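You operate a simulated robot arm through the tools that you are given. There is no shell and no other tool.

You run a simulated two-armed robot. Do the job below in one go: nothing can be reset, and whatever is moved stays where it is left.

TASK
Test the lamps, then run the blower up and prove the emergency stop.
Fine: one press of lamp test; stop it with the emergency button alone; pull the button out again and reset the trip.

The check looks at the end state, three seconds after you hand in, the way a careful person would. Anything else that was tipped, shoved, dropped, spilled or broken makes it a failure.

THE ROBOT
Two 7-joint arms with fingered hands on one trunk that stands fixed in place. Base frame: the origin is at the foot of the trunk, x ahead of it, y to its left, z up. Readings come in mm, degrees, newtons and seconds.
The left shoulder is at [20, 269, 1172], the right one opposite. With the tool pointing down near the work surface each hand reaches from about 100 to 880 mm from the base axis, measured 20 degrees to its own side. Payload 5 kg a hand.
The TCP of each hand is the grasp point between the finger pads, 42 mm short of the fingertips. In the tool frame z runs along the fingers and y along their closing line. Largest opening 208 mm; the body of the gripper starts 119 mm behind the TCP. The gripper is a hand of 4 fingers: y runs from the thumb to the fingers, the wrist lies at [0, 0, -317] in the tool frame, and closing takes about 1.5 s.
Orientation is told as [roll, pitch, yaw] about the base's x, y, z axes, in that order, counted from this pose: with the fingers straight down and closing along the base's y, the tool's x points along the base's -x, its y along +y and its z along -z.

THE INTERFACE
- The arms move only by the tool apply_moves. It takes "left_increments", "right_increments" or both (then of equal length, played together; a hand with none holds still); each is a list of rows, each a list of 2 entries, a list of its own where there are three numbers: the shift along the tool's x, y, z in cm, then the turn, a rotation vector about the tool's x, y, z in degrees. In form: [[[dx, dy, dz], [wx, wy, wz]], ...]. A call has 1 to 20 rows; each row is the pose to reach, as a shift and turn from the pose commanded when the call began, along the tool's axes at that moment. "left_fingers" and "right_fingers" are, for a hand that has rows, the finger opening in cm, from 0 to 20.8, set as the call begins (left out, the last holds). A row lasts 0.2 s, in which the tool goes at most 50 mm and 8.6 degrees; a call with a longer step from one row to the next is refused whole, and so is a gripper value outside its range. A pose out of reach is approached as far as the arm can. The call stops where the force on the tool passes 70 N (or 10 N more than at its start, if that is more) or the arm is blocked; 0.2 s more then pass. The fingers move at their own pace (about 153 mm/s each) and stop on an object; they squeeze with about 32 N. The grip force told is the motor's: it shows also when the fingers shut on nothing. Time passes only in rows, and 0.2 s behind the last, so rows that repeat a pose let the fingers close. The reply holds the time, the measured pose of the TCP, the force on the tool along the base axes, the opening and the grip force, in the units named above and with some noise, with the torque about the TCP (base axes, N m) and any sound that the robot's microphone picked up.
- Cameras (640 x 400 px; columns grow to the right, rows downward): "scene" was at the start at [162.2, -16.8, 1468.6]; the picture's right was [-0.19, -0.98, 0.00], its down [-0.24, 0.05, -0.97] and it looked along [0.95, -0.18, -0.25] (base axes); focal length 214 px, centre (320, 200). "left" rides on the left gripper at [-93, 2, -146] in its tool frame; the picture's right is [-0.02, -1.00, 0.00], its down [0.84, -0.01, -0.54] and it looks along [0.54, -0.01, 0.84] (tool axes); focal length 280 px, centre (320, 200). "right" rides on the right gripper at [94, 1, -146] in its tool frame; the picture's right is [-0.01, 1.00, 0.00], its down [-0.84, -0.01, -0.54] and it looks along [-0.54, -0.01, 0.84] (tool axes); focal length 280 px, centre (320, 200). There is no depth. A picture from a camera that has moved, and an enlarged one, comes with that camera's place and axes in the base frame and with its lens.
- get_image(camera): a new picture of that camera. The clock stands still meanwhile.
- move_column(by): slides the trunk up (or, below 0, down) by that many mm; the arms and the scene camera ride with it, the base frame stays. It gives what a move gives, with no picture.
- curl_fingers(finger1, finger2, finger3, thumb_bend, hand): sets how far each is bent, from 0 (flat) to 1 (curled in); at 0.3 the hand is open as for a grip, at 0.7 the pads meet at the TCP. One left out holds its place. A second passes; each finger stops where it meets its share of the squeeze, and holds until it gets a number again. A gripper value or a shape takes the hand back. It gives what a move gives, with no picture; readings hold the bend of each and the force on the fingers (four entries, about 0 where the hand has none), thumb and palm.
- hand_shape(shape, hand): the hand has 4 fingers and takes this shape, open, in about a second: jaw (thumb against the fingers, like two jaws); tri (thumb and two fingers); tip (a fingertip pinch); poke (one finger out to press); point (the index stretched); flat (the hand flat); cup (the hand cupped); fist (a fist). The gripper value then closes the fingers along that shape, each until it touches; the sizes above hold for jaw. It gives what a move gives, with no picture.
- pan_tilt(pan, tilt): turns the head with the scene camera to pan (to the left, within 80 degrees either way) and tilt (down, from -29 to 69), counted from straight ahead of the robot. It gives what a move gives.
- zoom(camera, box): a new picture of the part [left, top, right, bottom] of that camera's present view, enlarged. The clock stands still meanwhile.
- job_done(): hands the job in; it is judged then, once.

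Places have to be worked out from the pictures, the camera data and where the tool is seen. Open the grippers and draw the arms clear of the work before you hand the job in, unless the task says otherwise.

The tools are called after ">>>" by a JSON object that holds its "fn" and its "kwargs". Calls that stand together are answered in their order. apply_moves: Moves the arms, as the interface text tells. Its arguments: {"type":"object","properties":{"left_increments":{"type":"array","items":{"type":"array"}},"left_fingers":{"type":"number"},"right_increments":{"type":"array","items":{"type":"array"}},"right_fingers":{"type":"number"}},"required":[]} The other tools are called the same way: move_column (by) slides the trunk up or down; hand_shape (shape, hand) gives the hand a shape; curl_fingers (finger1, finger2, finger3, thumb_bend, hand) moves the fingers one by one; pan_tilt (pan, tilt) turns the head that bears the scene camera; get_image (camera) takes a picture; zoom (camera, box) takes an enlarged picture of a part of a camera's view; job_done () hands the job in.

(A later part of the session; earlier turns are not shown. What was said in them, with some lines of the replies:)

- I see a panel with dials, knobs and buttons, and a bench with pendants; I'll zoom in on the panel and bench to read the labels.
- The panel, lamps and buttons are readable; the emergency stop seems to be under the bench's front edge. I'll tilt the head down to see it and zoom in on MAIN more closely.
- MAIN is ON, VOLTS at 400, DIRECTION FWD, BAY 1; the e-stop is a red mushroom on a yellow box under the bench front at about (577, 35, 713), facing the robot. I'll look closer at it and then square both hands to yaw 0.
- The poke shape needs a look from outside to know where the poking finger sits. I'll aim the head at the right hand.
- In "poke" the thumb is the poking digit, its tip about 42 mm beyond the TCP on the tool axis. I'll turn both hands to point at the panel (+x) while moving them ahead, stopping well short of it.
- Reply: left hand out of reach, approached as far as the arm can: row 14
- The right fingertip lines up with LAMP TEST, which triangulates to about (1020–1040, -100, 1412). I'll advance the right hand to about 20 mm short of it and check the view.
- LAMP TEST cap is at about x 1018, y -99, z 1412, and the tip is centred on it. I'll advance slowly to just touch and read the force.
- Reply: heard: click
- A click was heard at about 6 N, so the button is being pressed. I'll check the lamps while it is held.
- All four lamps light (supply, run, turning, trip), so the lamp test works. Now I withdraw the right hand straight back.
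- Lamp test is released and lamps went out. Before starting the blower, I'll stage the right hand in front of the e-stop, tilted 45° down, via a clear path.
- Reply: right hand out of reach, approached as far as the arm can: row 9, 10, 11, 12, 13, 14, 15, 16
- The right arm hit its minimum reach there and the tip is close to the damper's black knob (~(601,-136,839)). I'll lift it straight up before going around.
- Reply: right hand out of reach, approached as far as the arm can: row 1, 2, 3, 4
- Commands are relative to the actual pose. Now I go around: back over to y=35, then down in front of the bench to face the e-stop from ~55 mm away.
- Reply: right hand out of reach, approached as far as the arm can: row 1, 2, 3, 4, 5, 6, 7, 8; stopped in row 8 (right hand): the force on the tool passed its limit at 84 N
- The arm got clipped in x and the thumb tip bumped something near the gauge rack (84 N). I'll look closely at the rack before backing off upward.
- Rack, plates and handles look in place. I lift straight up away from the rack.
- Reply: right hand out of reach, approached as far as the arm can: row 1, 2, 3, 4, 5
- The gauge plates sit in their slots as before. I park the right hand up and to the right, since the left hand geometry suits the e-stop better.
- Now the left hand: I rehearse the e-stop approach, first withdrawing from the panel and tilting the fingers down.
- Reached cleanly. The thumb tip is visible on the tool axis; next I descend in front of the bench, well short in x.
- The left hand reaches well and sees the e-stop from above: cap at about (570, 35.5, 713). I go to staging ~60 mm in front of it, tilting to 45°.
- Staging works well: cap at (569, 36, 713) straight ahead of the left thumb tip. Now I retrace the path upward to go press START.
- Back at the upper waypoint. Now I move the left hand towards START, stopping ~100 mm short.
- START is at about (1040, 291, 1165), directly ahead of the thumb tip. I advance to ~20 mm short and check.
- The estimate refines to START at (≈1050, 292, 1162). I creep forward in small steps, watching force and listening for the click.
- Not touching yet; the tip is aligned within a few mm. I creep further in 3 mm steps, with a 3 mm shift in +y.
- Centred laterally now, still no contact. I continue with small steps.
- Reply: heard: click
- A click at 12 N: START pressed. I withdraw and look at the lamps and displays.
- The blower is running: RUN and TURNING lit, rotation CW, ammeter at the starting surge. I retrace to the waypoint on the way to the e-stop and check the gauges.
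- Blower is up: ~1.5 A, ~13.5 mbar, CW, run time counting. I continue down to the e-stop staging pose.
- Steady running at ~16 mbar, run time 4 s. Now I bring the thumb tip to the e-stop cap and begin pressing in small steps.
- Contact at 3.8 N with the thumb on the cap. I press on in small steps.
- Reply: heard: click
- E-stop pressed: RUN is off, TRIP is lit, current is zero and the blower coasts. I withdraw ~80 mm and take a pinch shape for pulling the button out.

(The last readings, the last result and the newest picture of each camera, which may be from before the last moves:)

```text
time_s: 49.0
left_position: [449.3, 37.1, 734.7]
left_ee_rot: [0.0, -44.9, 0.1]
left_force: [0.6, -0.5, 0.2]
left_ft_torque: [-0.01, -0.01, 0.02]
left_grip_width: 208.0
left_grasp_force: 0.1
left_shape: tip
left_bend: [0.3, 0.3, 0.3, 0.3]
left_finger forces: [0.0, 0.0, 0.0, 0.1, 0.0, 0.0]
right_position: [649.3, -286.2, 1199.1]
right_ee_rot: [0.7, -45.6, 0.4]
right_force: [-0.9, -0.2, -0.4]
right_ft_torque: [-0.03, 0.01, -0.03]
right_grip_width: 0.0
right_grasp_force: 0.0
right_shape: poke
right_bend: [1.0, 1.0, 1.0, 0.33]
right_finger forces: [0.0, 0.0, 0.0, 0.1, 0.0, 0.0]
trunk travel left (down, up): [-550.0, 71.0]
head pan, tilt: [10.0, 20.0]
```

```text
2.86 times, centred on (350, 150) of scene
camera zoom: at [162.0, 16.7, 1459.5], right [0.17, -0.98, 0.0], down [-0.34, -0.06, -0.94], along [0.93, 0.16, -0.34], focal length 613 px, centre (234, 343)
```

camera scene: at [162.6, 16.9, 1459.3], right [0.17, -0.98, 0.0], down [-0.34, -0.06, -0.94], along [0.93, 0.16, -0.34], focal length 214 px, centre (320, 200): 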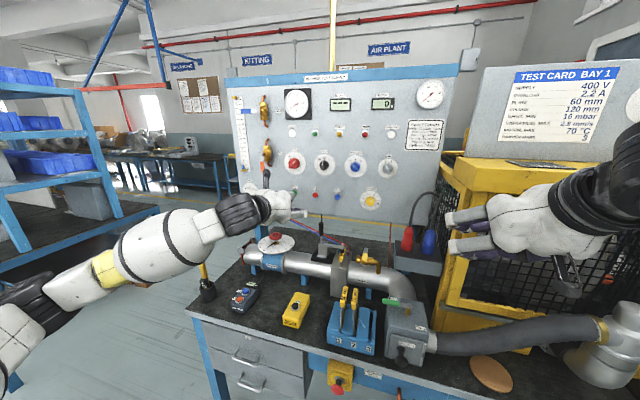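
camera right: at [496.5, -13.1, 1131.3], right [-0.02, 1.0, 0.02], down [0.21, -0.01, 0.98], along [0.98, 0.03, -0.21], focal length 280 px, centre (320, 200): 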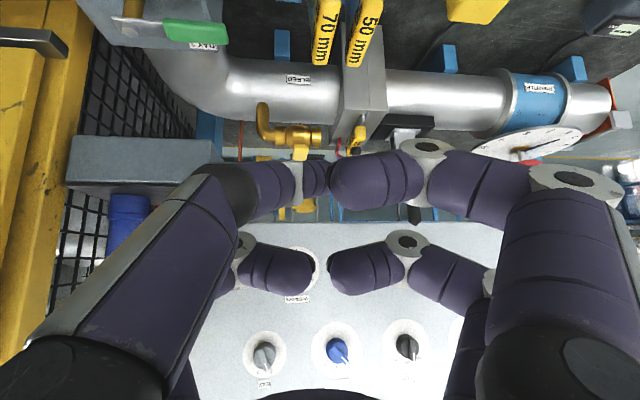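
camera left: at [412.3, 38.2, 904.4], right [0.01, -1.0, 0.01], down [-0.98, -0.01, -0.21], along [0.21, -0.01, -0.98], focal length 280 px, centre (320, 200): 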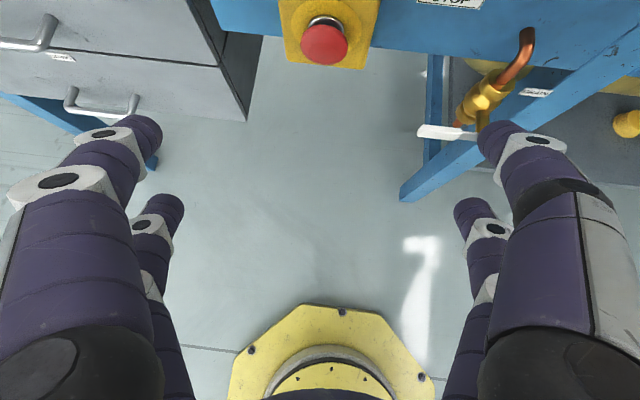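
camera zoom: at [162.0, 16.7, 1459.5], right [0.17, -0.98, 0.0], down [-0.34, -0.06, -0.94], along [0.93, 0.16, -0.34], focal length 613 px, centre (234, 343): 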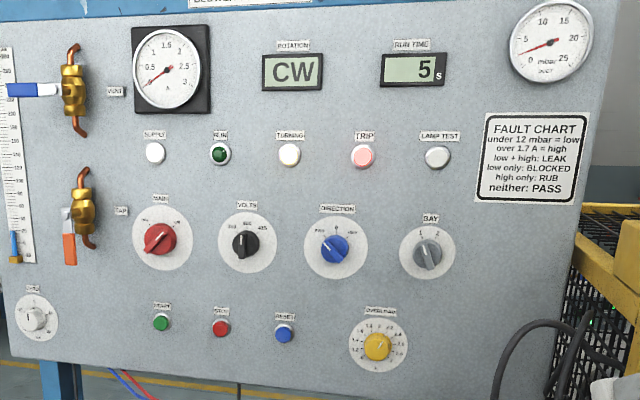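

The button is latched in. I narrow the opening to ~8 cm while still clear, to see the finger geometry.

>>> {"fn": "apply_moves", "kwargs": {"left_increments": [[[0, 0, 0], [0, 0, 0]], [[0, 0, 0], [0, 0, 0]], [[0, 0, 0], [0, 0, 0]], [[0, 0, 0], [0, 0, 0]], [[0, 0, 0], [0, 0, 0]], [[0, 0, 0], [0, 0, 0]]], "left_fingers": 8}}

>>> {"fn": "get_image", "kwargs": {"camera": "left"}}

>>> {"fn": "pan_tilt", "kwargs": {"pan": 0, "tilt": 58}}

>>> {"fn": "get_image", "kwargs": {"camera": "scene"}}

```text
time_s: 50.4
left_position: [450.7, 36.7, 735.2]
left_ee_rot: [0.0, -44.9, 0.1]
left_force: [0.0, -0.3, 0.4]
left_ft_torque: [-0.01, -0.02, -0.01]
left_grip_width: 80.5
left_grasp_force: 0.0
left_shape: tip
left_bend: [0.73, 0.73, 0.73, 0.7]
left_finger forces: [0.0, 0.0, 0.0, 0.0, 0.1, 0.1]
right_position: [649.0, -284.6, 1199.6]
right_ee_rot: [0.6, -45.6, 0.5]
right_force: [0.0, 0.5, -0.4]
right_ft_torque: [0.02, -0.01, -0.01]
right_grip_width: 0.0
right_grasp_force: 0.0
right_shape: poke
right_bend: [1.0, 1.0, 1.0, 0.33]
right_finger forces: [0.0, 0.0, 0.1, 0.1, 0.0, 0.0]
trunk travel left (down, up): [-550.0, 71.0]
head pan, tilt: [10.0, 20.0]
```

```text
taken
camera left: at [412.2, 38.2, 904.4], right [0.01, -1.0, 0.01], down [-0.98, -0.01, -0.21], along [0.21, -0.01, -0.98], focal length 280 px, centre (320, 200)
```

left: 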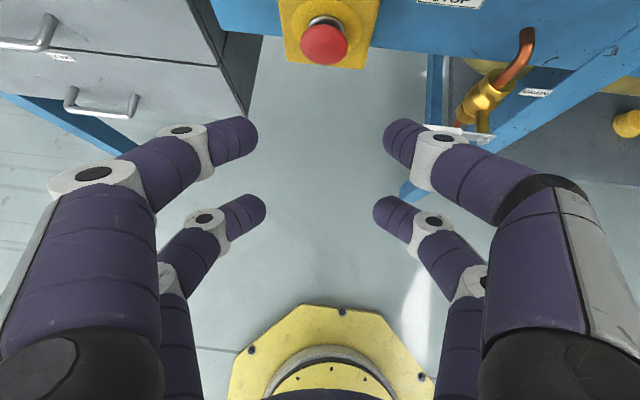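

```text
time_s: 51.5
left_position: [450.2, 36.7, 734.3]
left_ee_rot: [0.0, -44.9, 0.1]
left_force: [-0.2, 0.4, -0.2]
left_ft_torque: [-0.01, 0.03, 0.03]
left_grip_width: 80.6
left_grasp_force: 0.1
left_shape: tip
left_bend: [0.73, 0.73, 0.73, 0.7]
left_finger forces: [0.0, 0.0, 0.0, 0.1, 0.0, 0.0]
right_position: [650.2, -286.7, 1198.7]
right_ee_rot: [0.7, -45.6, 0.4]
right_force: [1.2, 0.6, 0.6]
right_ft_torque: [-0.01, 0.02, -0.04]
right_grip_width: 0.0
right_grasp_force: 0.1
right_shape: poke
right_bend: [1.0, 1.0, 1.0, 0.33]
right_finger forces: [0.0, 0.0, 0.1, 0.0, 0.1, 0.0]
trunk travel left (down, up): [-550.0, 71.0]
head pan, tilt: [0.0, 58.0]
```

```text
taken
camera scene: at [139.3, 0.5, 1403.7], right [0.0, -1.0, 0.0], down [-0.85, 0.0, -0.53], along [0.53, 0.0, -0.85], focal length 214 px, centre (320, 200)
```

scene: 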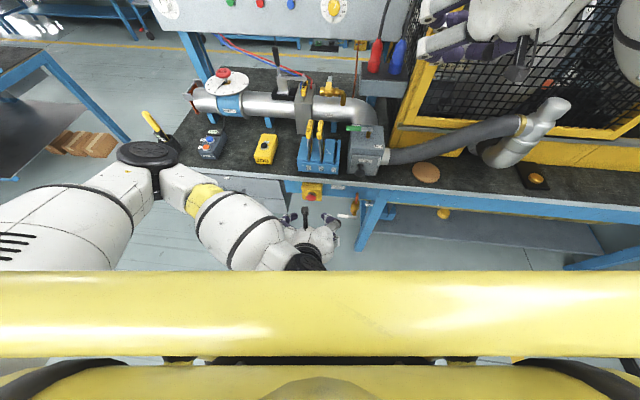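

The hand's digits form a 2×2 grid at tool x ≈ ±30 mm, so one pair must be centred on the cap. I zoom on the latched button to get its depth.

>>> {"fn": "zoom", "kwargs": {"camera": "left", "box": [260, 0, 400, 90]}}

>>> {"fn": "zoom", "kwargs": {"camera": "scene", "box": [270, 165, 370, 245]}}

```text
4.44 times, centred on (330, 45) of left
camera zoom: at [412.2, 38.2, 904.4], right [0.01, -1.0, 0.01], down [-0.98, -0.01, -0.21], along [0.21, -0.01, -0.98], focal length 1246 px, centre (276, 889)
```

zoom: 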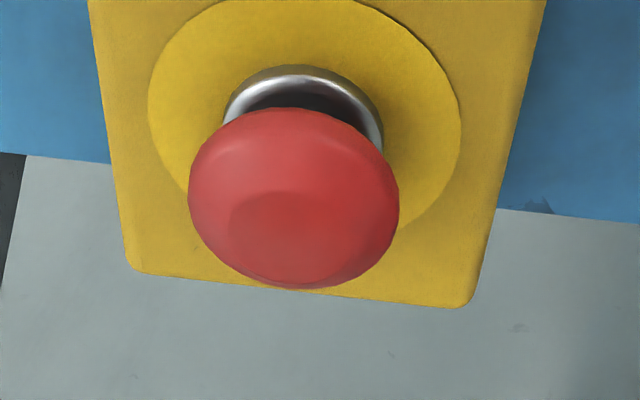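

```text
5.00 times, centred on (320, 205) of scene
camera zoom: at [139.3, 0.5, 1403.7], right [0.0, -1.0, 0.0], down [-0.85, 0.0, -0.53], along [0.53, 0.0, -0.85], focal length 1072 px, centre (320, 175)
```

zoom: 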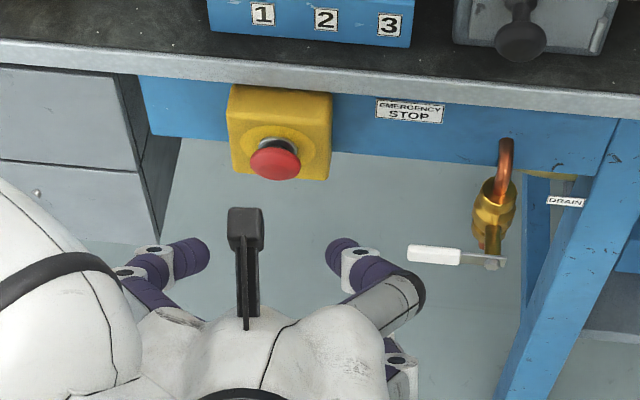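

Cap (Ø≈38 mm) now sits with its rim at x≈583, y≈34.5, z≈713. I narrow the pinch to 5 cm and check where the tips are.

>>> {"fn": "apply_moves", "kwargs": {"left_increments": [[[0, -0.23, 0], [0, 0, 0]], [[0, -0.23, 0], [0, 0, 0]], [[0, -0.23, 0], [0, 0, 0]], [[0, -0.23, 0], [0, 0, 0]]], "left_fingers": 5}}

>>> {"fn": "get_image", "kwargs": {"camera": "left"}}

>>> {"fn": "zoom", "kwargs": {"camera": "scene", "box": [270, 165, 370, 245]}}

```text
time_s: 52.5
left_position: [450.4, 35.0, 735.2]
left_ee_rot: [0.1, -44.9, 0.1]
left_force: [-0.4, 0.6, 0.4]
left_ft_torque: [-0.03, 0.02, -0.02]
left_grip_width: 50.4
left_grasp_force: 0.0
left_shape: tip
left_bend: [0.73, 0.73, 0.73, 0.7]
left_finger forces: [0.0, 0.1, 0.0, 0.0, 0.1, 0.0]
right_position: [648.1, -285.6, 1198.6]
right_ee_rot: [0.7, -45.6, 0.4]
right_force: [0.3, 0.3, -0.8]
right_ft_torque: [0.02, 0.01, 0.02]
right_grip_width: 0.1
right_grasp_force: 0.0
right_shape: poke
right_bend: [1.0, 1.0, 1.0, 0.33]
right_finger forces: [0.0, 0.1, 0.0, 0.0, 0.0, 0.1]
trunk travel left (down, up): [-550.0, 71.0]
head pan, tilt: [0.0, 58.0]
```

```text
taken
camera left: at [412.5, 36.5, 904.7], right [0.01, -1.0, 0.01], down [-0.98, -0.01, -0.21], along [0.21, -0.01, -0.98], focal length 280 px, centre (320, 200)
```

left: 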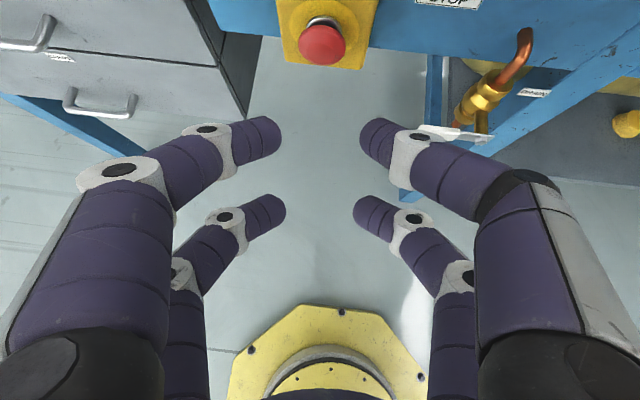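

```text
5.00 times, centred on (320, 205) of scene
camera zoom: at [139.2, 0.5, 1403.7], right [0.0, -1.0, 0.0], down [-0.85, 0.0, -0.53], along [0.53, 0.0, -0.85], focal length 1072 px, centre (320, 175)
```

zoom: 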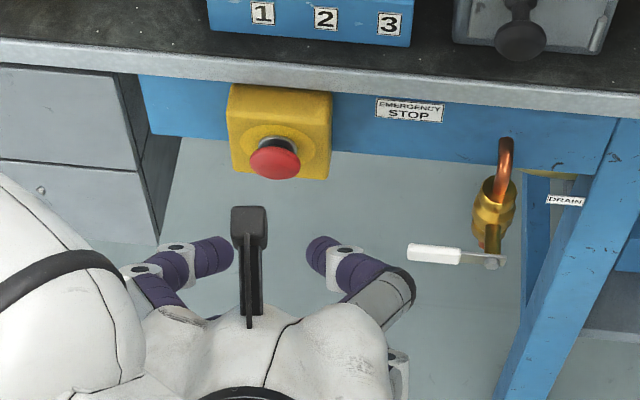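

Tips are at about 38 mm ahead and 6 mm above the TCP. I lower to button height and advance so the upper pair straddles the cap, stopping slightly short.

>>> {"fn": "apply_moves", "kwargs": {"left_increments": [[[-0.52, -0.05, 1.84], [0, 0, 0]], [[-1.04, -0.1, 3.67], [0, 0, 0]], [[-1.56, -0.15, 5.51], [0, 0, 0]], [[-2.6, -0.15, 6.6], [0, 0, 0]], [[-3.3, -0.15, 7.3], [0, 0, 0]], [[-4.04, -0.15, 7.98], [0, 0, 0]]]}}

>>> {"fn": "get_image", "kwargs": {"camera": "left"}}

>>> {"fn": "zoom", "kwargs": {"camera": "scene", "box": [270, 165, 370, 245]}}

```text
time_s: 53.9
left_position: [536.9, 34.5, 709.5]
left_ee_rot: [-0.1, -45.0, 0.1]
left_force: [-0.2, -0.2, -0.7]
left_ft_torque: [0.0, 0.01, 0.01]
left_grip_width: 50.2
left_grasp_force: 0.2
left_shape: tip
left_bend: [0.73, 0.73, 0.73, 0.7]
left_finger forces: [0.0, 0.0, 0.0, 0.1, 0.0, 0.1]
right_position: [649.2, -285.1, 1199.3]
right_ee_rot: [0.7, -45.6, 0.3]
right_force: [-0.4, 0.0, 0.4]
right_ft_torque: [-0.06, -0.02, -0.02]
right_grip_width: 0.2
right_grasp_force: 0.0
right_shape: poke
right_bend: [1.0, 1.0, 1.0, 0.33]
right_finger forces: [0.1, 0.0, 0.0, 0.0, 0.0, 0.0]
trunk travel left (down, up): [-550.0, 71.0]
head pan, tilt: [0.0, 58.0]
```

```text
taken
camera left: at [498.8, 35.3, 878.5], right [0.01, -1.0, 0.01], down [-0.98, -0.01, -0.21], along [0.21, -0.01, -0.98], focal length 280 px, centre (320, 200)
```

left: 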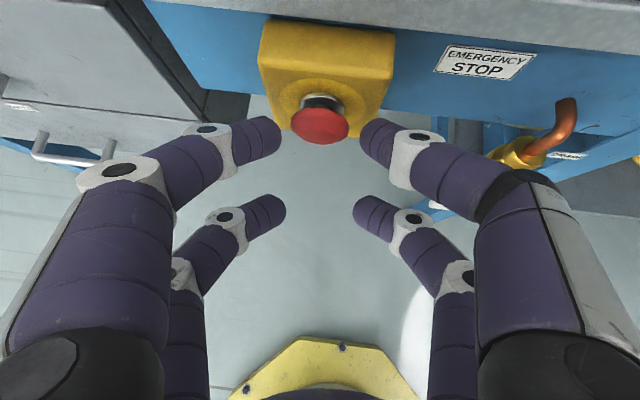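

```text
5.00 times, centred on (320, 205) of scene
camera zoom: at [139.2, 0.6, 1403.7], right [0.0, -1.0, 0.0], down [-0.85, 0.0, -0.53], along [0.53, 0.0, -0.85], focal length 1072 px, centre (320, 175)
```

zoom: 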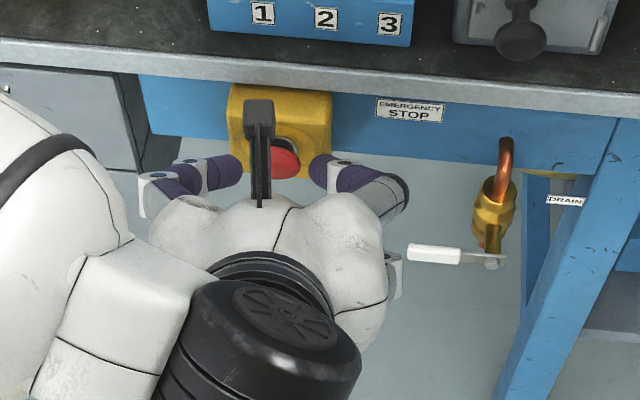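

The cap sits between the upper pair; the tips need ~8 mm more forward and ~5 mm down to reach the rim. I do that gently.

>>> {"fn": "apply_moves", "kwargs": {"left_increments": [[[-0.05, 0, 0.35], [0, 0, 0]], [[-0.12, 0, 0.7], [0, 0, 0]], [[-0.22, 0, 0.9], [0, 0, 0]]]}}

>>> {"fn": "zoom", "kwargs": {"camera": "left", "box": [220, 60, 420, 185]}}

```text
time_s: 54.7
left_position: [545.3, 33.0, 702.4]
left_ee_rot: [0.0, -44.9, 0.1]
left_force: [0.1, 0.6, 0.4]
left_ft_torque: [0.03, 0.01, -0.02]
left_grip_width: 50.6
left_grasp_force: 0.0
left_shape: tip
left_bend: [0.73, 0.73, 0.73, 0.7]
left_finger forces: [0.0, 0.0, 0.0, 0.1, 0.0, 0.0]
right_position: [648.2, -284.1, 1199.2]
right_ee_rot: [0.7, -45.5, 0.4]
right_force: [-0.6, -0.3, 0.1]
right_ft_torque: [0.03, 0.03, 0.03]
right_grip_width: 0.0
right_grasp_force: 0.1
right_shape: poke
right_bend: [1.0, 1.0, 1.0, 0.33]
right_finger forces: [0.1, 0.1, 0.1, 0.1, 0.1, 0.0]
trunk travel left (down, up): [-550.0, 71.0]
head pan, tilt: [0.0, 58.0]
```

```text
3.20 times, centred on (320, 122) of left
camera zoom: at [506.1, 34.4, 872.8], right [0.01, -1.0, 0.01], down [-0.98, -0.01, -0.21], along [0.21, -0.01, -0.98], focal length 897 px, centre (320, 448)
```

zoom: 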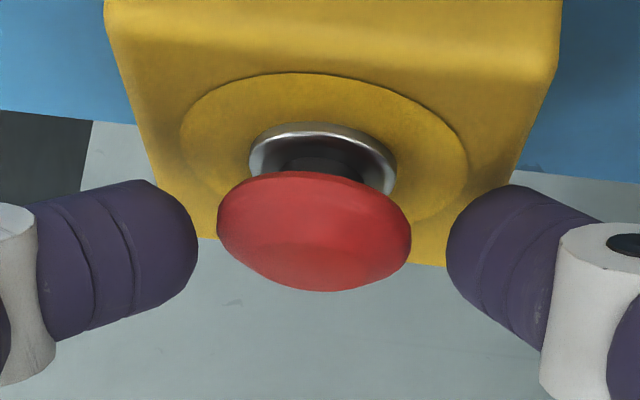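

Well aligned in depth (~175 mm each); I nudge 3 mm forward and close the pinch on the cap.

>>> {"fn": "apply_moves", "kwargs": {"left_increments": [[[-0.2, 0.12, 0.2], [0, 0, 0]]]}}

>>> {"fn": "apply_moves", "kwargs": {"left_increments": [[[0, 0, 0], [0, 0, 0]], [[0, 0, 0], [0, 0, 0]], [[0, 0, 0], [0, 0, 0]], [[0, 0, 0], [0, 0, 0]], [[0, 0, 0], [0, 0, 0]]], "left_fingers": 2}}

>>> {"fn": "zoom", "kwargs": {"camera": "left", "box": [220, 60, 420, 185]}}

```text
time_s: 55.1
left_position: [547.1, 34.3, 704.4]
left_ee_rot: [0.0, -44.8, -0.1]
left_force: [-0.2, 0.3, -0.4]
left_ft_torque: [0.01, 0.04, -0.02]
left_grip_width: 50.3
left_grasp_force: 0.0
left_shape: tip
left_bend: [0.73, 0.73, 0.73, 0.7]
left_finger forces: [0.0, 0.0, 0.1, 0.0, 0.6, 0.0]
right_position: [649.1, -285.9, 1198.2]
right_ee_rot: [0.7, -45.6, 0.4]
right_force: [0.4, 0.3, 0.0]
right_ft_torque: [0.01, -0.05, 0.0]
right_grip_width: 0.0
right_grasp_force: 0.1
right_shape: poke
right_bend: [1.0, 1.0, 1.0, 0.33]
right_finger forces: [0.0, 0.1, 0.0, 0.0, 0.0, 0.0]
trunk travel left (down, up): [-550.0, 71.0]
head pan, tilt: [0.0, 58.0]
```

```text
time_s: 56.3
left_position: [546.5, 34.3, 703.6]
left_ee_rot: [0.0, -45.0, -0.1]
left_force: [-15.7, -12.5, 11.9]
left_ft_torque: [-0.5, -0.6, -1.3]
left_grip_width: 26.0
left_grasp_force: 0.1
left_shape: tip
left_bend: [0.71, 0.72, 0.72, 0.7]
left_finger forces: [5.3, 0.0, 0.1, 0.1, 25.6, 0.0]
right_position: [647.9, -287.0, 1198.6]
right_ee_rot: [0.8, -45.6, 0.4]
right_force: [0.3, -0.4, -0.3]
right_ft_torque: [0.01, 0.0, 0.02]
right_grip_width: 0.0
right_grasp_force: 0.0
right_shape: poke
right_bend: [1.0, 1.0, 1.0, 0.33]
right_finger forces: [0.0, 0.0, 0.1, 0.0, 0.0, 0.1]
trunk travel left (down, up): [-550.0, 71.0]
head pan, tilt: [0.0, 58.0]
```

```text
3.20 times, centred on (320, 122) of left
camera zoom: at [508.1, 35.2, 873.4], right [0.01, -1.0, 0.01], down [-0.98, -0.01, -0.21], along [0.21, -0.01, -0.98], focal length 897 px, centre (320, 448)
```

zoom: 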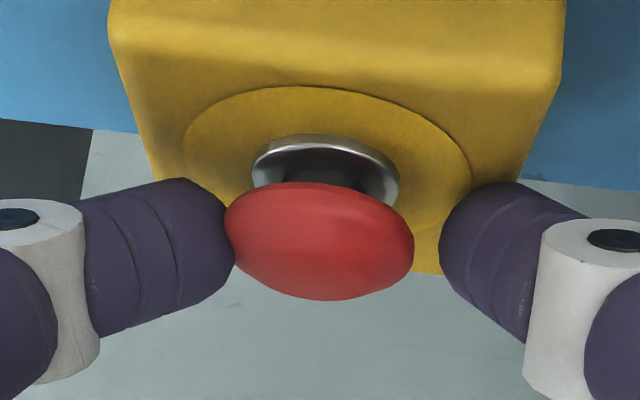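

The thumb tip is catching on the box face while the finger touches the cap. I back off ~4 mm in x to let the thumb close on the cap.

>>> {"fn": "apply_moves", "kwargs": {"left_increments": [[[0.14, 0, -0.14], [0, 0, 0]], [[0.28, 0, -0.28], [0, 0, 0]], [[0.28, 0, -0.28], [0, 0, 0]], [[0.28, 0, -0.28], [0, 0, 0]]]}}

>>> {"fn": "zoom", "kwargs": {"camera": "left", "box": [220, 60, 420, 185]}}

```text
time_s: 57.3
left_position: [544.3, 33.5, 704.0]
left_ee_rot: [0.1, -45.0, 0.1]
left_force: [3.9, -8.7, 1.0]
left_ft_torque: [-0.09, -0.12, -0.47]
left_grip_width: 24.7
left_grasp_force: 0.0
left_shape: tip
left_bend: [0.71, 0.72, 0.72, 0.7]
left_finger forces: [3.6, 0.0, 0.0, 0.0, 12.1, 0.1]
right_position: [649.0, -285.4, 1198.9]
right_ee_rot: [0.7, -45.5, 0.3]
right_force: [-0.2, 0.3, -0.1]
right_ft_torque: [-0.01, 0.03, 0.03]
right_grip_width: 0.0
right_grasp_force: 0.0
right_shape: poke
right_bend: [1.0, 1.0, 1.0, 0.33]
right_finger forces: [0.1, 0.0, 0.1, 0.1, 0.0, 0.1]
trunk travel left (down, up): [-550.0, 71.0]
head pan, tilt: [0.0, 58.0]
```

```text
3.20 times, centred on (320, 122) of left
camera zoom: at [506.3, 35.6, 873.3], right [0.01, -1.0, 0.01], down [-0.98, -0.01, -0.21], along [0.21, -0.01, -0.98], focal length 897 px, centre (320, 448)
```

zoom: 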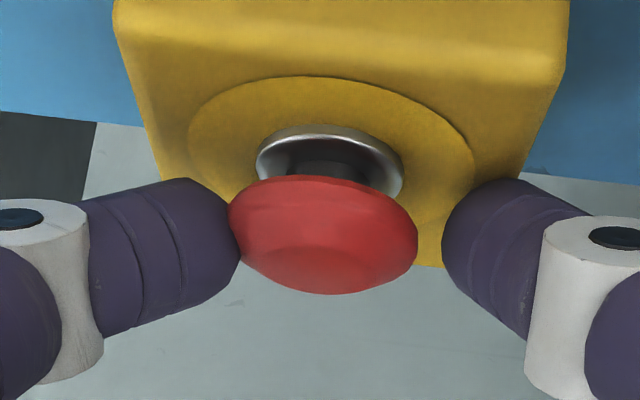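

>>> {"fn": "apply_moves", "kwargs": {"left_increments": [[[0.14, 0, -0.14], [0, 0, 0]], [[0.28, 0, -0.28], [0, 0, 0]], [[0.28, 0, -0.28], [0, 0, 0]], [[0.28, 0, -0.28], [0, 0, 0]]], "left_fingers": 2}}

>>> {"fn": "zoom", "kwargs": {"camera": "left", "box": [220, 60, 420, 185]}}

```text
time_s: 58.3
left_position: [540.8, 34.6, 702.3]
left_ee_rot: [0.2, -44.8, 0.0]
left_force: [1.4, -0.4, -5.4]
left_ft_torque: [-0.03, 0.27, -0.07]
left_grip_width: 13.2
left_grasp_force: 32.2
left_shape: tip
left_bend: [0.72, 0.7, 0.7, 0.7]
left_finger forces: [28.5, 0.0, 0.0, 0.0, 26.0, 0.0]
right_position: [649.3, -285.7, 1197.7]
right_ee_rot: [0.7, -45.5, 0.4]
right_force: [0.5, 0.4, 0.2]
right_ft_torque: [0.02, -0.01, 0.01]
right_grip_width: 0.0
right_grasp_force: 0.0
right_shape: poke
right_bend: [1.0, 1.0, 1.0, 0.33]
right_finger forces: [0.0, 0.0, 0.0, 0.0, 0.0, 0.1]
trunk travel left (down, up): [-550.0, 71.0]
head pan, tilt: [0.0, 58.0]
```

```text
3.20 times, centred on (320, 122) of left
camera zoom: at [502.1, 36.2, 871.9], right [0.01, -1.0, 0.01], down [-0.98, -0.01, -0.21], along [0.21, -0.01, -0.98], focal length 897 px, centre (320, 448)
```

zoom: 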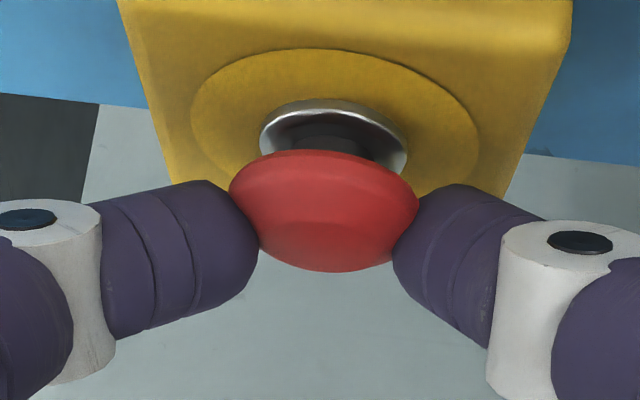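

Both digits now grip the cap (28/26 N). I pull straight back (-x) slowly.

>>> {"fn": "apply_moves", "kwargs": {"left_increments": [[[0.2, 0, -0.2], [0, 0, 0]], [[0.4, 0, -0.4], [0, 0, 0]], [[0.6, 0, -0.6], [0, 0, 0]], [[0.8, 0, -0.8], [0, 0, 0]]]}}

>>> {"fn": "zoom", "kwargs": {"camera": "left", "box": [220, 60, 420, 185]}}

```text
time_s: 59.3
left_position: [528.1, 35.2, 703.4]
left_ee_rot: [0.1, -44.7, 0.0]
left_force: [-2.5, 5.3, -12.7]
left_ft_torque: [-0.02, 0.54, 0.32]
left_grip_width: 12.7
left_grasp_force: 31.8
left_shape: tip
left_bend: [0.72, 0.7, 0.7, 0.7]
left_finger forces: [34.2, 0.0, 0.0, 0.0, 24.5, 0.1]
right_position: [648.9, -284.7, 1199.1]
right_ee_rot: [0.7, -45.6, 0.4]
right_force: [-0.1, 0.5, 0.5]
right_ft_torque: [0.01, 0.03, 0.03]
right_grip_width: 0.0
right_grasp_force: 0.1
right_shape: poke
right_bend: [1.0, 1.0, 1.0, 0.33]
right_finger forces: [0.0, 0.0, 0.0, 0.1, 0.1, 0.0]
trunk travel left (down, up): [-550.0, 71.0]
head pan, tilt: [0.0, 58.0]
heard: click
```

```text
3.20 times, centred on (320, 122) of left
camera zoom: at [490.3, 36.9, 872.4], right [0.01, -1.0, 0.01], down [-0.98, -0.01, -0.21], along [0.21, -0.01, -0.98], focal length 897 px, centre (320, 448)
```

zoom: 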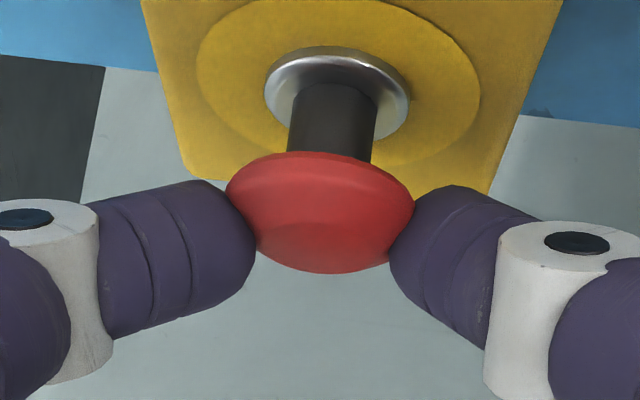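

The button clicked out to its full stem length. I open the fingers and then withdraw straight back.

>>> {"fn": "apply_moves", "kwargs": {"left_increments": [[[0, 0, 0], [0, 0, 0]], [[0, 0, 0], [0, 0, 0]], [[0, 0, 0], [0, 0, 0]], [[0, 0, 0], [0, 0, 0]]], "left_fingers": 7}}

>>> {"fn": "apply_moves", "kwargs": {"left_increments": [[[1.4, 0, -1.4], [0, 0, 0]], [[3, 0, -3], [0, 0, 0]], [[5, 0, -5], [0, 0, 0]]]}}

>>> {"fn": "get_image", "kwargs": {"camera": "left"}}

>>> {"fn": "pan_tilt", "kwargs": {"pan": 10, "tilt": 20}}

>>> {"fn": "zoom", "kwargs": {"camera": "scene", "box": [240, 80, 460, 220]}}

```text
time_s: 60.3
left_position: [528.5, 34.5, 703.9]
left_ee_rot: [0.0, -44.9, 0.1]
left_force: [-1.0, -0.2, 0.3]
left_ft_torque: [0.01, -0.02, 0.0]
left_grip_width: 69.5
left_grasp_force: 0.1
left_shape: tip
left_bend: [0.74, 0.74, 0.74, 0.7]
left_finger forces: [0.0, 0.1, 0.0, 0.0, 0.1, 0.1]
right_position: [647.5, -286.3, 1199.1]
right_ee_rot: [0.7, -45.6, 0.4]
right_force: [-0.1, 0.3, -0.5]
right_ft_torque: [-0.01, -0.02, -0.02]
right_grip_width: 0.1
right_grasp_force: 0.0
right_shape: poke
right_bend: [1.0, 1.0, 1.0, 0.33]
right_finger forces: [0.0, 0.0, 0.0, 0.0, 0.1, 0.0]
trunk travel left (down, up): [-550.0, 71.0]
head pan, tilt: [0.0, 58.0]
```

```text
time_s: 61.1
left_position: [457.9, 35.6, 704.3]
left_ee_rot: [0.0, -44.9, 0.1]
left_force: [-0.8, -0.1, 0.3]
left_ft_torque: [0.04, 0.0, -0.02]
left_grip_width: 69.8
left_grasp_force: 0.1
left_shape: tip
left_bend: [0.74, 0.74, 0.74, 0.7]
left_finger forces: [0.0, 0.0, 0.0, 0.1, 0.0, 0.0]
right_position: [649.1, -285.4, 1198.4]
right_ee_rot: [0.7, -45.5, 0.3]
right_force: [0.4, 0.0, -0.8]
right_ft_torque: [0.0, -0.01, -0.01]
right_grip_width: 0.0
right_grasp_force: 0.1
right_shape: poke
right_bend: [1.0, 1.0, 1.0, 0.33]
right_finger forces: [0.0, 0.0, 0.0, 0.1, 0.0, 0.0]
trunk travel left (down, up): [-550.0, 71.0]
head pan, tilt: [0.0, 58.0]
```

```text
taken
camera left: at [419.6, 36.2, 873.8], right [0.01, -1.0, 0.01], down [-0.98, -0.01, -0.21], along [0.21, -0.01, -0.98], focal length 280 px, centre (320, 200)
```

left: 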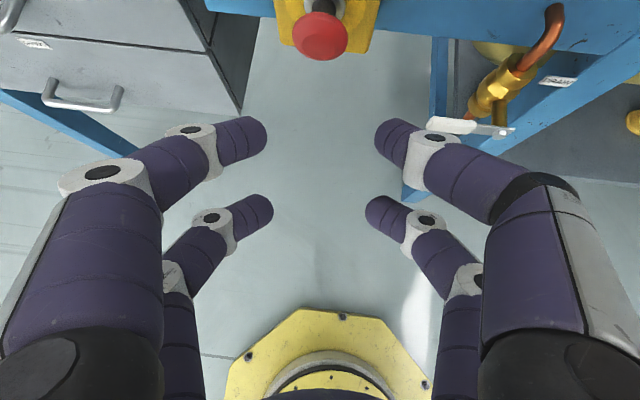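

```text
time_s: 62.1
left_position: [458.8, 35.2, 703.4]
left_ee_rot: [-0.1, -44.9, 0.1]
left_force: [-0.5, -0.4, 0.5]
left_ft_torque: [0.02, -0.01, 0.01]
left_grip_width: 69.5
left_grasp_force: 0.1
left_shape: tip
left_bend: [0.74, 0.74, 0.74, 0.7]
left_finger forces: [0.1, 0.0, 0.1, 0.1, 0.0, 0.0]
right_position: [648.7, -284.5, 1198.6]
right_ee_rot: [0.7, -45.6, 0.4]
right_force: [0.3, 0.2, -0.2]
right_ft_torque: [0.01, 0.05, 0.03]
right_grip_width: 0.0
right_grasp_force: 0.0
right_shape: poke
right_bend: [1.0, 1.0, 1.0, 0.33]
right_finger forces: [0.0, 0.0, 0.0, 0.1, 0.0, 0.0]
trunk travel left (down, up): [-550.0, 71.0]
head pan, tilt: [10.0, 20.0]
```

```text
2.86 times, centred on (350, 150) of scene
camera zoom: at [162.1, 16.6, 1459.4], right [0.17, -0.98, 0.0], down [-0.34, -0.06, -0.94], along [0.93, 0.16, -0.34], focal length 613 px, centre (234, 343)
```

zoom: 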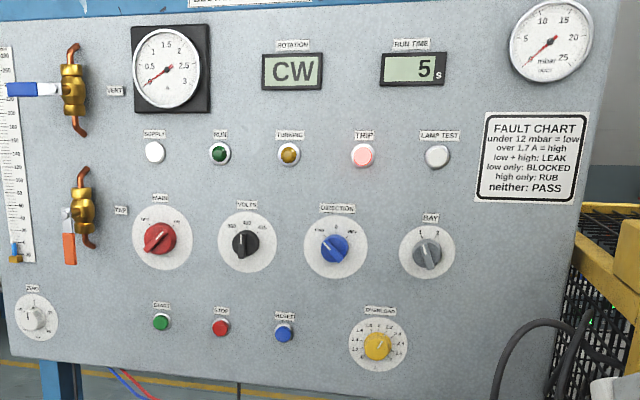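

E-stop is out, TURNING is off, TRIP still lit. I return the left hand to the poke shape and retrace upward to go to RESET.

>>> {"fn": "hand_shape", "kwargs": {"hand": "left", "shape": "poke"}}

>>> {"fn": "apply_moves", "kwargs": {"left_increments": [[[-2.64, 0.91, -2.27], [0, 2.14, 0]], [[-5.29, 1.83, -4.53], [0, 4.29, 0]], [[-7.93, 2.74, -6.8], [0, 6.43, 0]], [[-10.57, 3.66, -9.06], [0, 8.57, 0]], [[-13.21, 4.57, -11.33], [0, 10.7, 0]], [[-15.86, 5.49, -13.59], [0, 12.86, 0]], [[-18.5, 6.4, -15.86], [0, 15, 0]], [[-20.96, 8.13, -18.21], [0, 15, 0]], [[-23.43, 9.87, -20.55], [0, 15, 0]], [[-25.89, 11.6, -22.9], [0, 15, 0]], [[-28.35, 13.33, -25.24], [0, 15, 0]], [[-30.81, 15.07, -27.59], [0, 15, 0]], [[-33.28, 16.8, -29.94], [0, 15, 0]], [[-35.74, 18.53, -32.28], [0, 15, 0]], [[-38.2, 20.26, -34.63], [0, 15, 0]], [[-40.67, 22.0, -36.97], [0, 15, 0]]]}}

```text
time_s: 63.0
left_position: [457.6, 35.6, 704.3]
left_ee_rot: [0.0, -44.8, 0.1]
left_force: [-0.3, 0.0, 0.7]
left_ft_torque: [0.0, -0.01, 0.02]
left_grip_width: 0.0
left_grasp_force: 0.0
left_shape: poke
left_bend: [1.0, 1.0, 1.0, 0.33]
left_finger forces: [0.0, 0.1, 0.1, 0.0, 0.1, 0.1]
right_position: [648.0, -286.4, 1197.9]
right_ee_rot: [0.7, -45.6, 0.4]
right_force: [-0.6, -0.1, 0.2]
right_ft_torque: [0.01, 0.01, -0.01]
right_grip_width: 0.0
right_grasp_force: 0.0
right_shape: poke
right_bend: [1.0, 1.0, 1.0, 0.33]
right_finger forces: [0.0, 0.1, 0.1, 0.0, 0.0, 0.0]
trunk travel left (down, up): [-550.0, 71.0]
head pan, tilt: [10.0, 20.0]
```

```text
time_s: 66.4
left_position: [484.3, 255.2, 1250.5]
left_ee_rot: [-0.1, -29.9, 0.0]
left_force: [-0.3, -0.8, -0.1]
left_ft_torque: [-0.03, -0.05, 0.04]
left_grip_width: 0.0
left_grasp_force: 0.1
left_shape: poke
left_bend: [1.0, 1.0, 1.0, 0.33]
left_finger forces: [0.1, 0.0, 0.1, 0.0, 0.0, 0.0]
right_position: [647.3, -286.3, 1199.6]
right_ee_rot: [0.8, -45.5, 0.4]
right_force: [-0.1, -0.3, 0.6]
right_ft_torque: [0.0, -0.02, 0.01]
right_grip_width: 0.0
right_grasp_force: 0.0
right_shape: poke
right_bend: [1.0, 1.0, 1.0, 0.33]
right_finger forces: [0.0, 0.0, 0.1, 0.0, 0.0, 0.0]
trunk travel left (down, up): [-550.0, 71.0]
head pan, tilt: [10.0, 20.0]
```

At the upper waypoint. Now I move towards RESET, stopping ~110 mm short.

>>> {"fn": "apply_moves", "kwargs": {"left_increments": [[[-2.66, -1.33, 2.33], [0, -3.75, 0]], [[-5.32, -2.65, 4.65], [0, -7.5, 0]], [[-7.98, -3.98, 6.98], [0, -11.25, 0]], [[-10.64, -5.3, 9.3], [0, -15, 0]], [[-13.3, -6.63, 11.63], [0, -18.75, 0]], [[-15.97, -7.95, 13.95], [0, -22.5, 0]], [[-18.63, -9.28, 16.28], [0, -26.25, 0]], [[-21.29, -10.6, 18.6], [0, -30, 0]], [[-23.95, -11.93, 20.93], [0, -33.75, 0]], [[-26.61, -13.25, 23.25], [0, -37.5, 0]], [[-29.27, -14.58, 25.58], [0, -41.25, 0]], [[-31.93, -15.9, 27.9], [0, -45, 0]]]}}

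>>> {"fn": "get_image", "kwargs": {"camera": "left"}}

>>> {"fn": "get_image", "kwargs": {"camera": "scene"}}

```text
time_s: 69.0
left_position: [900.9, 99.0, 1169.1]
left_ee_rot: [0.1, -75.1, -0.1]
left_force: [0.5, -0.8, 0.8]
left_ft_torque: [0.0, 0.08, 0.07]
left_grip_width: 0.0
left_grasp_force: 0.0
left_shape: poke
left_bend: [1.0, 1.0, 1.0, 0.33]
left_finger forces: [0.1, 0.0, 0.0, 0.0, 0.0, 0.0]
right_position: [649.3, -286.8, 1198.4]
right_ee_rot: [0.7, -45.6, 0.3]
right_force: [0.2, -0.2, -0.2]
right_ft_torque: [0.0, 0.01, 0.02]
right_grip_width: 0.0
right_grasp_force: 0.1
right_shape: poke
right_bend: [1.0, 1.0, 1.0, 0.33]
right_finger forces: [0.0, 0.0, 0.0, 0.1, 0.1, 0.0]
trunk travel left (down, up): [-550.0, 71.0]
head pan, tilt: [10.0, 20.0]
```

```text
taken
camera left: at [781.3, 100.7, 1297.5], right [0.01, -1.0, 0.01], down [-0.74, -0.01, -0.67], along [0.67, -0.01, -0.74], focal length 280 px, centre (320, 200)
```

left: 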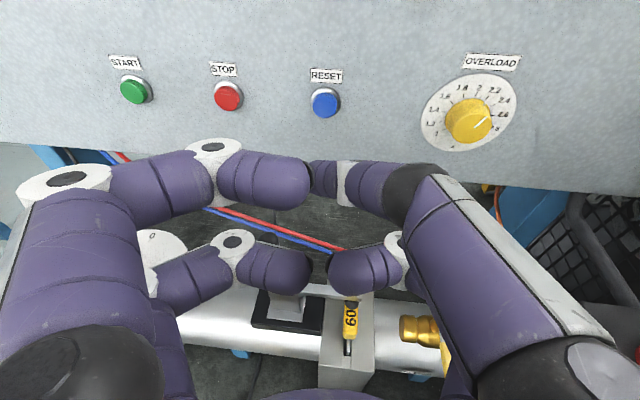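

```text
taken
camera scene: at [162.6, 16.6, 1459.3], right [0.17, -0.98, 0.0], down [-0.34, -0.06, -0.94], along [0.93, 0.16, -0.34], focal length 214 px, centre (320, 200)
```

scene: 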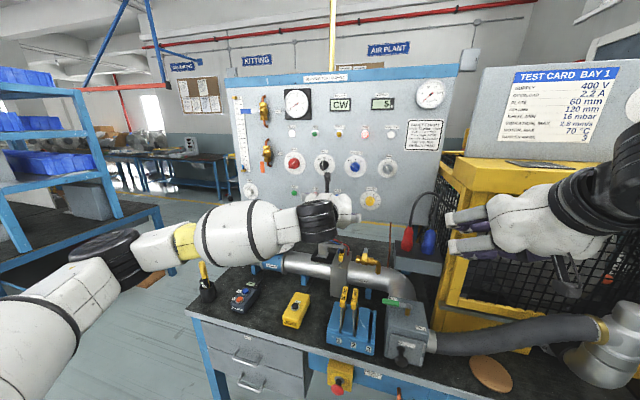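

RESET is at about (1045, 94, 1154). I advance to ~20 mm short of it and check.

>>> {"fn": "apply_moves", "kwargs": {"left_increments": [[[-0.49, -0.1, 2.77], [0, 0, 0]], [[-0.99, -0.2, 5.53], [0, 0, 0]], [[-1.48, -0.3, 8.3], [0, 0, 0]]]}}

>>> {"fn": "zoom", "kwargs": {"camera": "left", "box": [260, 110, 400, 220]}}

```text
time_s: 69.8
left_position: [983.7, 94.3, 1159.9]
left_ee_rot: [0.1, -75.0, 0.1]
left_force: [-0.8, -0.3, 0.6]
left_ft_torque: [-0.03, -0.01, -0.01]
left_grip_width: 0.0
left_grasp_force: 0.0
left_shape: poke
left_bend: [1.0, 1.0, 1.0, 0.33]
left_finger forces: [0.0, 0.0, 0.0, 0.0, 0.1, 0.0]
right_position: [650.2, -285.4, 1199.0]
right_ee_rot: [0.7, -45.5, 0.4]
right_force: [-0.2, -0.1, -0.2]
right_ft_torque: [-0.04, -0.04, 0.02]
right_grip_width: 0.0
right_grasp_force: 0.1
right_shape: poke
right_bend: [1.0, 1.0, 1.0, 0.33]
right_finger forces: [0.0, 0.1, 0.1, 0.0, 0.1, 0.1]
trunk travel left (down, up): [-550.0, 71.0]
head pan, tilt: [10.0, 20.0]
```

```text
3.64 times, centred on (330, 165) of left
camera zoom: at [866.0, 95.1, 1288.7], right [0.0, -1.0, 0.01], down [-0.74, -0.01, -0.67], along [0.67, -0.01, -0.74], focal length 1020 px, centre (284, 327)
```

zoom: 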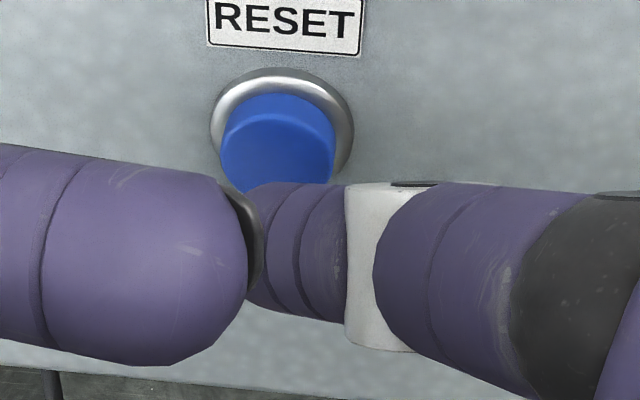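

The cap is slightly to the left and a bit higher; I correct +3.5 mm y, +3 mm z and creep forward.

>>> {"fn": "apply_moves", "kwargs": {"left_increments": [[[-0.4, 0.35, 0.35], [0, 0, 0]], [[-0.5, 0.35, 0.7], [0, 0, 0]], [[-0.58, 0.35, 0.98], [0, 0, 0]]]}}

>>> {"fn": "zoom", "kwargs": {"camera": "left", "box": [260, 110, 400, 220]}}

```text
time_s: 70.6
left_position: [994.2, 96.3, 1164.6]
left_ee_rot: [0.1, -74.8, -0.2]
left_force: [-4.2, -0.4, -1.0]
left_ft_torque: [0.02, 0.09, -0.06]
left_grip_width: 0.1
left_grasp_force: 0.1
left_shape: poke
left_bend: [1.0, 1.0, 1.0, 0.33]
left_finger forces: [0.0, 0.0, 0.0, 0.0, 3.9, 0.0]
right_position: [649.5, -285.4, 1199.7]
right_ee_rot: [0.7, -45.6, 0.4]
right_force: [-0.7, -0.1, -0.2]
right_ft_torque: [0.0, -0.02, -0.06]
right_grip_width: 0.0
right_grasp_force: 0.0
right_shape: poke
right_bend: [1.0, 1.0, 1.0, 0.33]
right_finger forces: [0.0, 0.0, 0.0, 0.0, 0.0, 0.0]
trunk travel left (down, up): [-550.0, 71.0]
head pan, tilt: [10.0, 20.0]
heard: click
```

```text
3.64 times, centred on (330, 165) of left
camera zoom: at [875.8, 97.5, 1293.8], right [0.0, -1.0, 0.01], down [-0.74, -0.01, -0.67], along [0.67, -0.01, -0.74], focal length 1020 px, centre (284, 327)
```

zoom: 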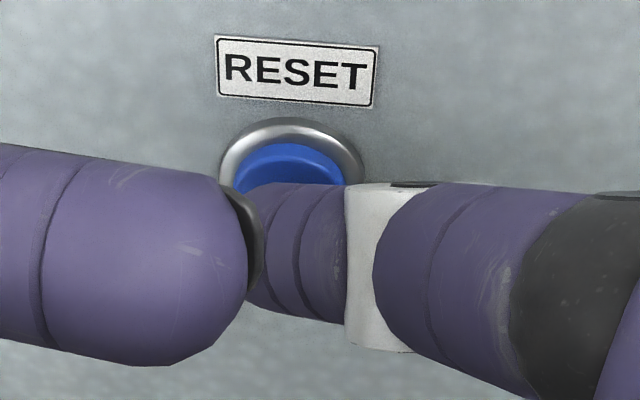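

Click heard with 4 N on RESET. I check the TRIP lamp while holding.

>>> {"fn": "zoom", "kwargs": {"camera": "scene", "box": [240, 80, 460, 220]}}

```text
2.86 times, centred on (350, 150) of scene
camera zoom: at [161.4, 16.7, 1459.5], right [0.17, -0.98, 0.0], down [-0.34, -0.06, -0.94], along [0.93, 0.16, -0.34], focal length 613 px, centre (234, 343)
```

zoom: 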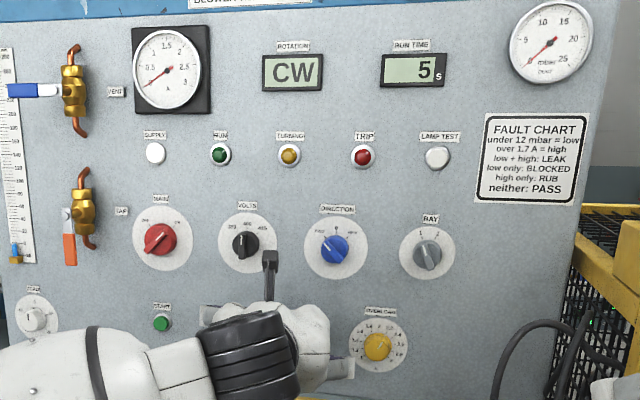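

TRIP is out, RUN and TURNING are off, SUPPLY on. I withdraw the left hand from the panel, and raise the right hand clear.

>>> {"fn": "apply_moves", "kwargs": {"left_increments": [[[0.9, 0, -3.4], [0, 0, 0]], [[1.8, 0, -6.8], [0, 0, 0]], [[2.7, 0, -10.2], [0, 0, 0]], [[3.6, 0, -13.5], [0, 0, 0]]]}}

>>> {"fn": "apply_moves", "kwargs": {"left_increments": [[[0.2, 1.33, -3.4], [0, 3.75, 0]], [[0.4, 2.65, -6.8], [0, 7.5, 0]], [[0.6, 3.98, -10.2], [0, 11.25, 0]], [[0.8, 5.3, -13.6], [0, 15, 0]], [[1.0, 6.63, -17.0], [0, 18.75, 0]], [[1.2, 7.95, -20.4], [0, 22.5, 0]], [[1.4, 9.28, -23.8], [0, 26.25, 0]], [[1.6, 10.6, -27.2], [0, 30, 0]], [[1.8, 11.93, -30.6], [0, 33.75, 0]], [[2.0, 13.25, -34.0], [0, 37.5, 0]], [[2.1, 14.58, -37.4], [0, 41.25, 0]]], "right_increments": [[[-2.25, 0, -2.8], [0, 0, 0]], [[-4.5, 0, -5.6], [0, 0, 0]], [[-6.75, 0, -8.4], [0, 0, 0]], [[-9.0, 0, -11.2], [0, 0, 0]], [[-11.3, 0, -14.0], [0, 0, 0]], [[-13.5, 0, -16.8], [0, 0, 0]], [[-15.8, 0, -19.6], [0, 0, 0]], [[-15.8, 0, -19.6], [0, 0, 0]], [[-15.8, 0, -19.6], [0, 0, 0]], [[-15.8, 0, -19.6], [0, 0, 0]], [[-15.8, 0, -19.6], [0, 0, 0]]]}}

>>> {"fn": "get_image", "kwargs": {"camera": "scene"}}

```text
time_s: 71.6
left_position: [855.1, 96.9, 1166.6]
left_ee_rot: [0.0, -74.9, 0.2]
left_force: [-0.1, -1.1, -0.1]
left_ft_torque: [0.01, -0.01, -0.01]
left_grip_width: 0.1
left_grasp_force: 0.0
left_shape: poke
left_bend: [1.0, 1.0, 1.0, 0.33]
left_finger forces: [0.1, 0.1, 0.1, 0.1, 0.0, 0.0]
right_position: [647.8, -285.8, 1200.0]
right_ee_rot: [0.7, -45.7, 0.3]
right_force: [-0.6, 0.0, 0.2]
right_ft_torque: [-0.02, 0.0, -0.03]
right_grip_width: 0.1
right_grasp_force: 0.1
right_shape: poke
right_bend: [1.0, 1.0, 1.0, 0.33]
right_finger forces: [0.1, 0.0, 0.0, 0.0, 0.0, 0.1]
trunk travel left (down, up): [-550.0, 71.0]
head pan, tilt: [10.0, 20.0]
```

```text
time_s: 74.0
left_position: [487.4, 242.2, 1240.8]
left_ee_rot: [0.1, -33.7, 0.1]
left_force: [-0.7, 0.1, 0.1]
left_ft_torque: [-0.04, -0.06, -0.02]
left_grip_width: 0.0
left_grasp_force: 0.2
left_shape: poke
left_bend: [1.0, 1.0, 1.0, 0.33]
left_finger forces: [0.0, 0.1, 0.0, 0.0, 0.0, 0.0]
right_position: [617.3, -288.5, 1450.3]
right_ee_rot: [0.7, -45.6, 0.4]
right_force: [-1.6, 0.1, 0.0]
right_ft_torque: [-0.03, -0.02, -0.04]
right_grip_width: 0.0
right_grasp_force: 0.0
right_shape: poke
right_bend: [1.0, 1.0, 1.0, 0.33]
right_finger forces: [0.0, 0.0, 0.0, 0.0, 0.1, 0.1]
trunk travel left (down, up): [-550.0, 71.0]
head pan, tilt: [10.0, 20.0]
```

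```text
taken
camera scene: at [161.2, 17.1, 1459.7], right [0.17, -0.98, 0.0], down [-0.34, -0.06, -0.94], along [0.93, 0.16, -0.34], focal length 214 px, centre (320, 200)
```

scene: 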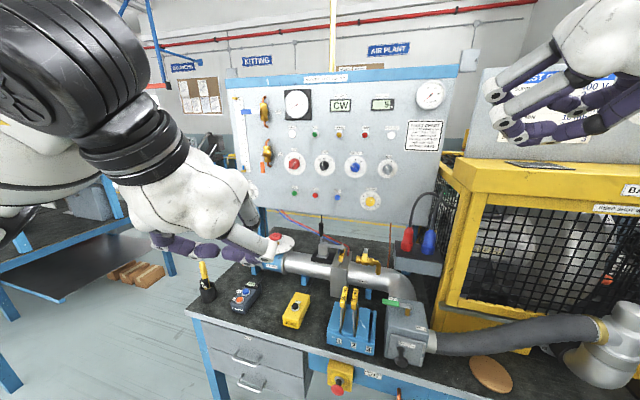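

Both hands are in free space. I open both hands to the jaw shape and take final checks of the panel, rack and e-stop.

>>> {"fn": "hand_shape", "kwargs": {"hand": "left", "shape": "jaw"}}

>>> {"fn": "hand_shape", "kwargs": {"hand": "right", "shape": "jaw"}}

>>> {"fn": "zoom", "kwargs": {"camera": "scene", "box": [230, 70, 460, 220]}}

>>> {"fn": "zoom", "kwargs": {"camera": "scene", "box": [180, 220, 460, 400]}}

```text
time_s: 74.9
left_position: [489.4, 241.3, 1239.6]
left_ee_rot: [0.0, -33.7, 0.2]
left_force: [-0.2, 0.6, 0.6]
left_ft_torque: [0.01, 0.08, 0.02]
left_grip_width: 208.0
left_grasp_force: 0.1
left_shape: jaw
left_bend: [0.3, 0.3, 0.3, 0.3]
left_finger forces: [0.0, 0.0, 0.0, 0.0, 0.0, 0.1]
right_position: [619.3, -288.2, 1450.1]
right_ee_rot: [0.9, -45.5, 0.5]
right_force: [0.1, 0.6, -0.2]
right_ft_torque: [0.05, -0.01, 0.03]
right_grip_width: 0.0
right_grasp_force: 0.0
right_shape: poke
right_bend: [1.0, 1.0, 1.0, 0.33]
right_finger forces: [0.0, 0.0, 0.0, 0.0, 0.0, 0.0]
trunk travel left (down, up): [-550.0, 71.0]
head pan, tilt: [10.0, 20.0]
```

```text
time_s: 75.8
left_position: [487.7, 241.9, 1240.4]
left_ee_rot: [0.0, -33.7, 0.1]
left_force: [0.9, 0.7, -0.6]
left_ft_torque: [0.03, 0.0, 0.01]
left_grip_width: 208.0
left_grasp_force: 0.1
left_shape: jaw
left_bend: [0.3, 0.3, 0.3, 0.3]
left_finger forces: [0.0, 0.1, 0.0, 0.1, 0.1, 0.1]
right_position: [618.3, -288.4, 1450.3]
right_ee_rot: [0.7, -45.5, 0.4]
right_force: [-0.3, 0.0, 0.3]
right_ft_torque: [-0.01, -0.02, 0.04]
right_grip_width: 207.9
right_grasp_force: 0.1
right_shape: jaw
right_bend: [0.3, 0.3, 0.3, 0.3]
right_finger forces: [0.0, 0.0, 0.0, 0.1, 0.1, 0.1]
trunk travel left (down, up): [-550.0, 71.0]
head pan, tilt: [10.0, 20.0]
```

```text
2.67 times, centred on (345, 145) of scene
camera zoom: at [162.0, 16.6, 1459.5], right [0.17, -0.98, 0.0], down [-0.34, -0.06, -0.94], along [0.93, 0.16, -0.34], focal length 572 px, centre (253, 347)
```

zoom: 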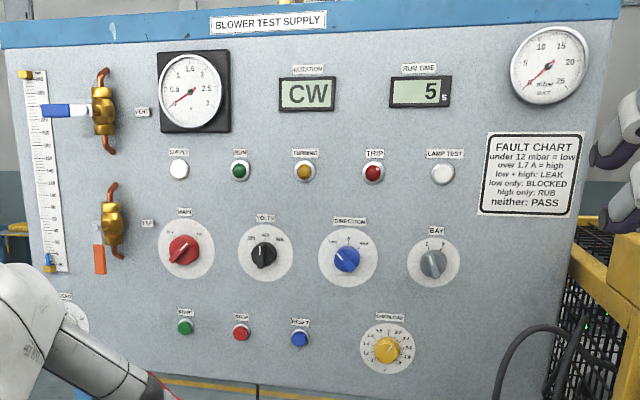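

```text
2.22 times, centred on (320, 310) of scene
camera zoom: at [162.0, 16.6, 1459.5], right [0.17, -0.98, 0.0], down [-0.34, -0.06, -0.94], along [0.93, 0.16, -0.34], focal length 477 px, centre (320, -44)
```

zoom: 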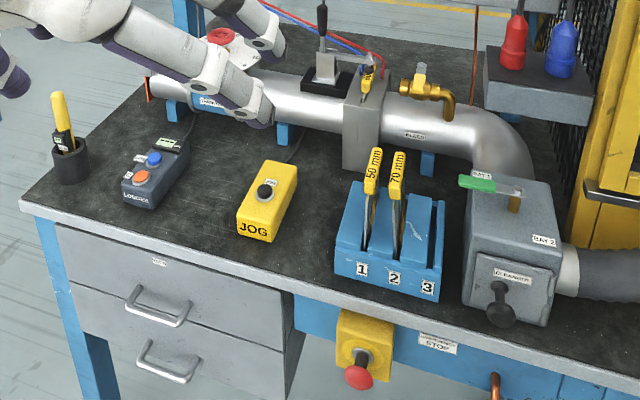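

Everything is in its end state: e-stop out, TRIP cleared, blower stopped, rack and other items untouched, hands open and clear. I hand in.

>>> {"fn": "job_done", "kwargs": {}}

```text
The job is handed in.
```

The job is done and handed in: the lamps were tested, the blower was run up, and the emergency stop was proved and reset.

- **Lamp test:** one press lit SUPPLY, RUN, TURNING and TRIP. RUN, TURNING and TRIP went out again on release.
- **Run-up:** START brought the blower up clockwise. It settled at about 1.5 A and 16 mbar, and the run time counter reached 5 s.
- **Emergency stop:** only the emergency button was pressed. RUN went out, TRIP lit, the current fell to zero, and the blower coasted to a stop.
- **Reset:** I pulled the button back out until it clicked, then pressed RESET once. TRIP went out and the blower stayed stopped.

**One mishap:** on an early, abandoned approach with the right hand, the thumb tip bumped something at the gauge rack with 84 N before the arm stopped. In close-up pictures right after and at the end, the rack and both gauge plates looked unmoved.

Both hands finished open and clear of the bench and panel.
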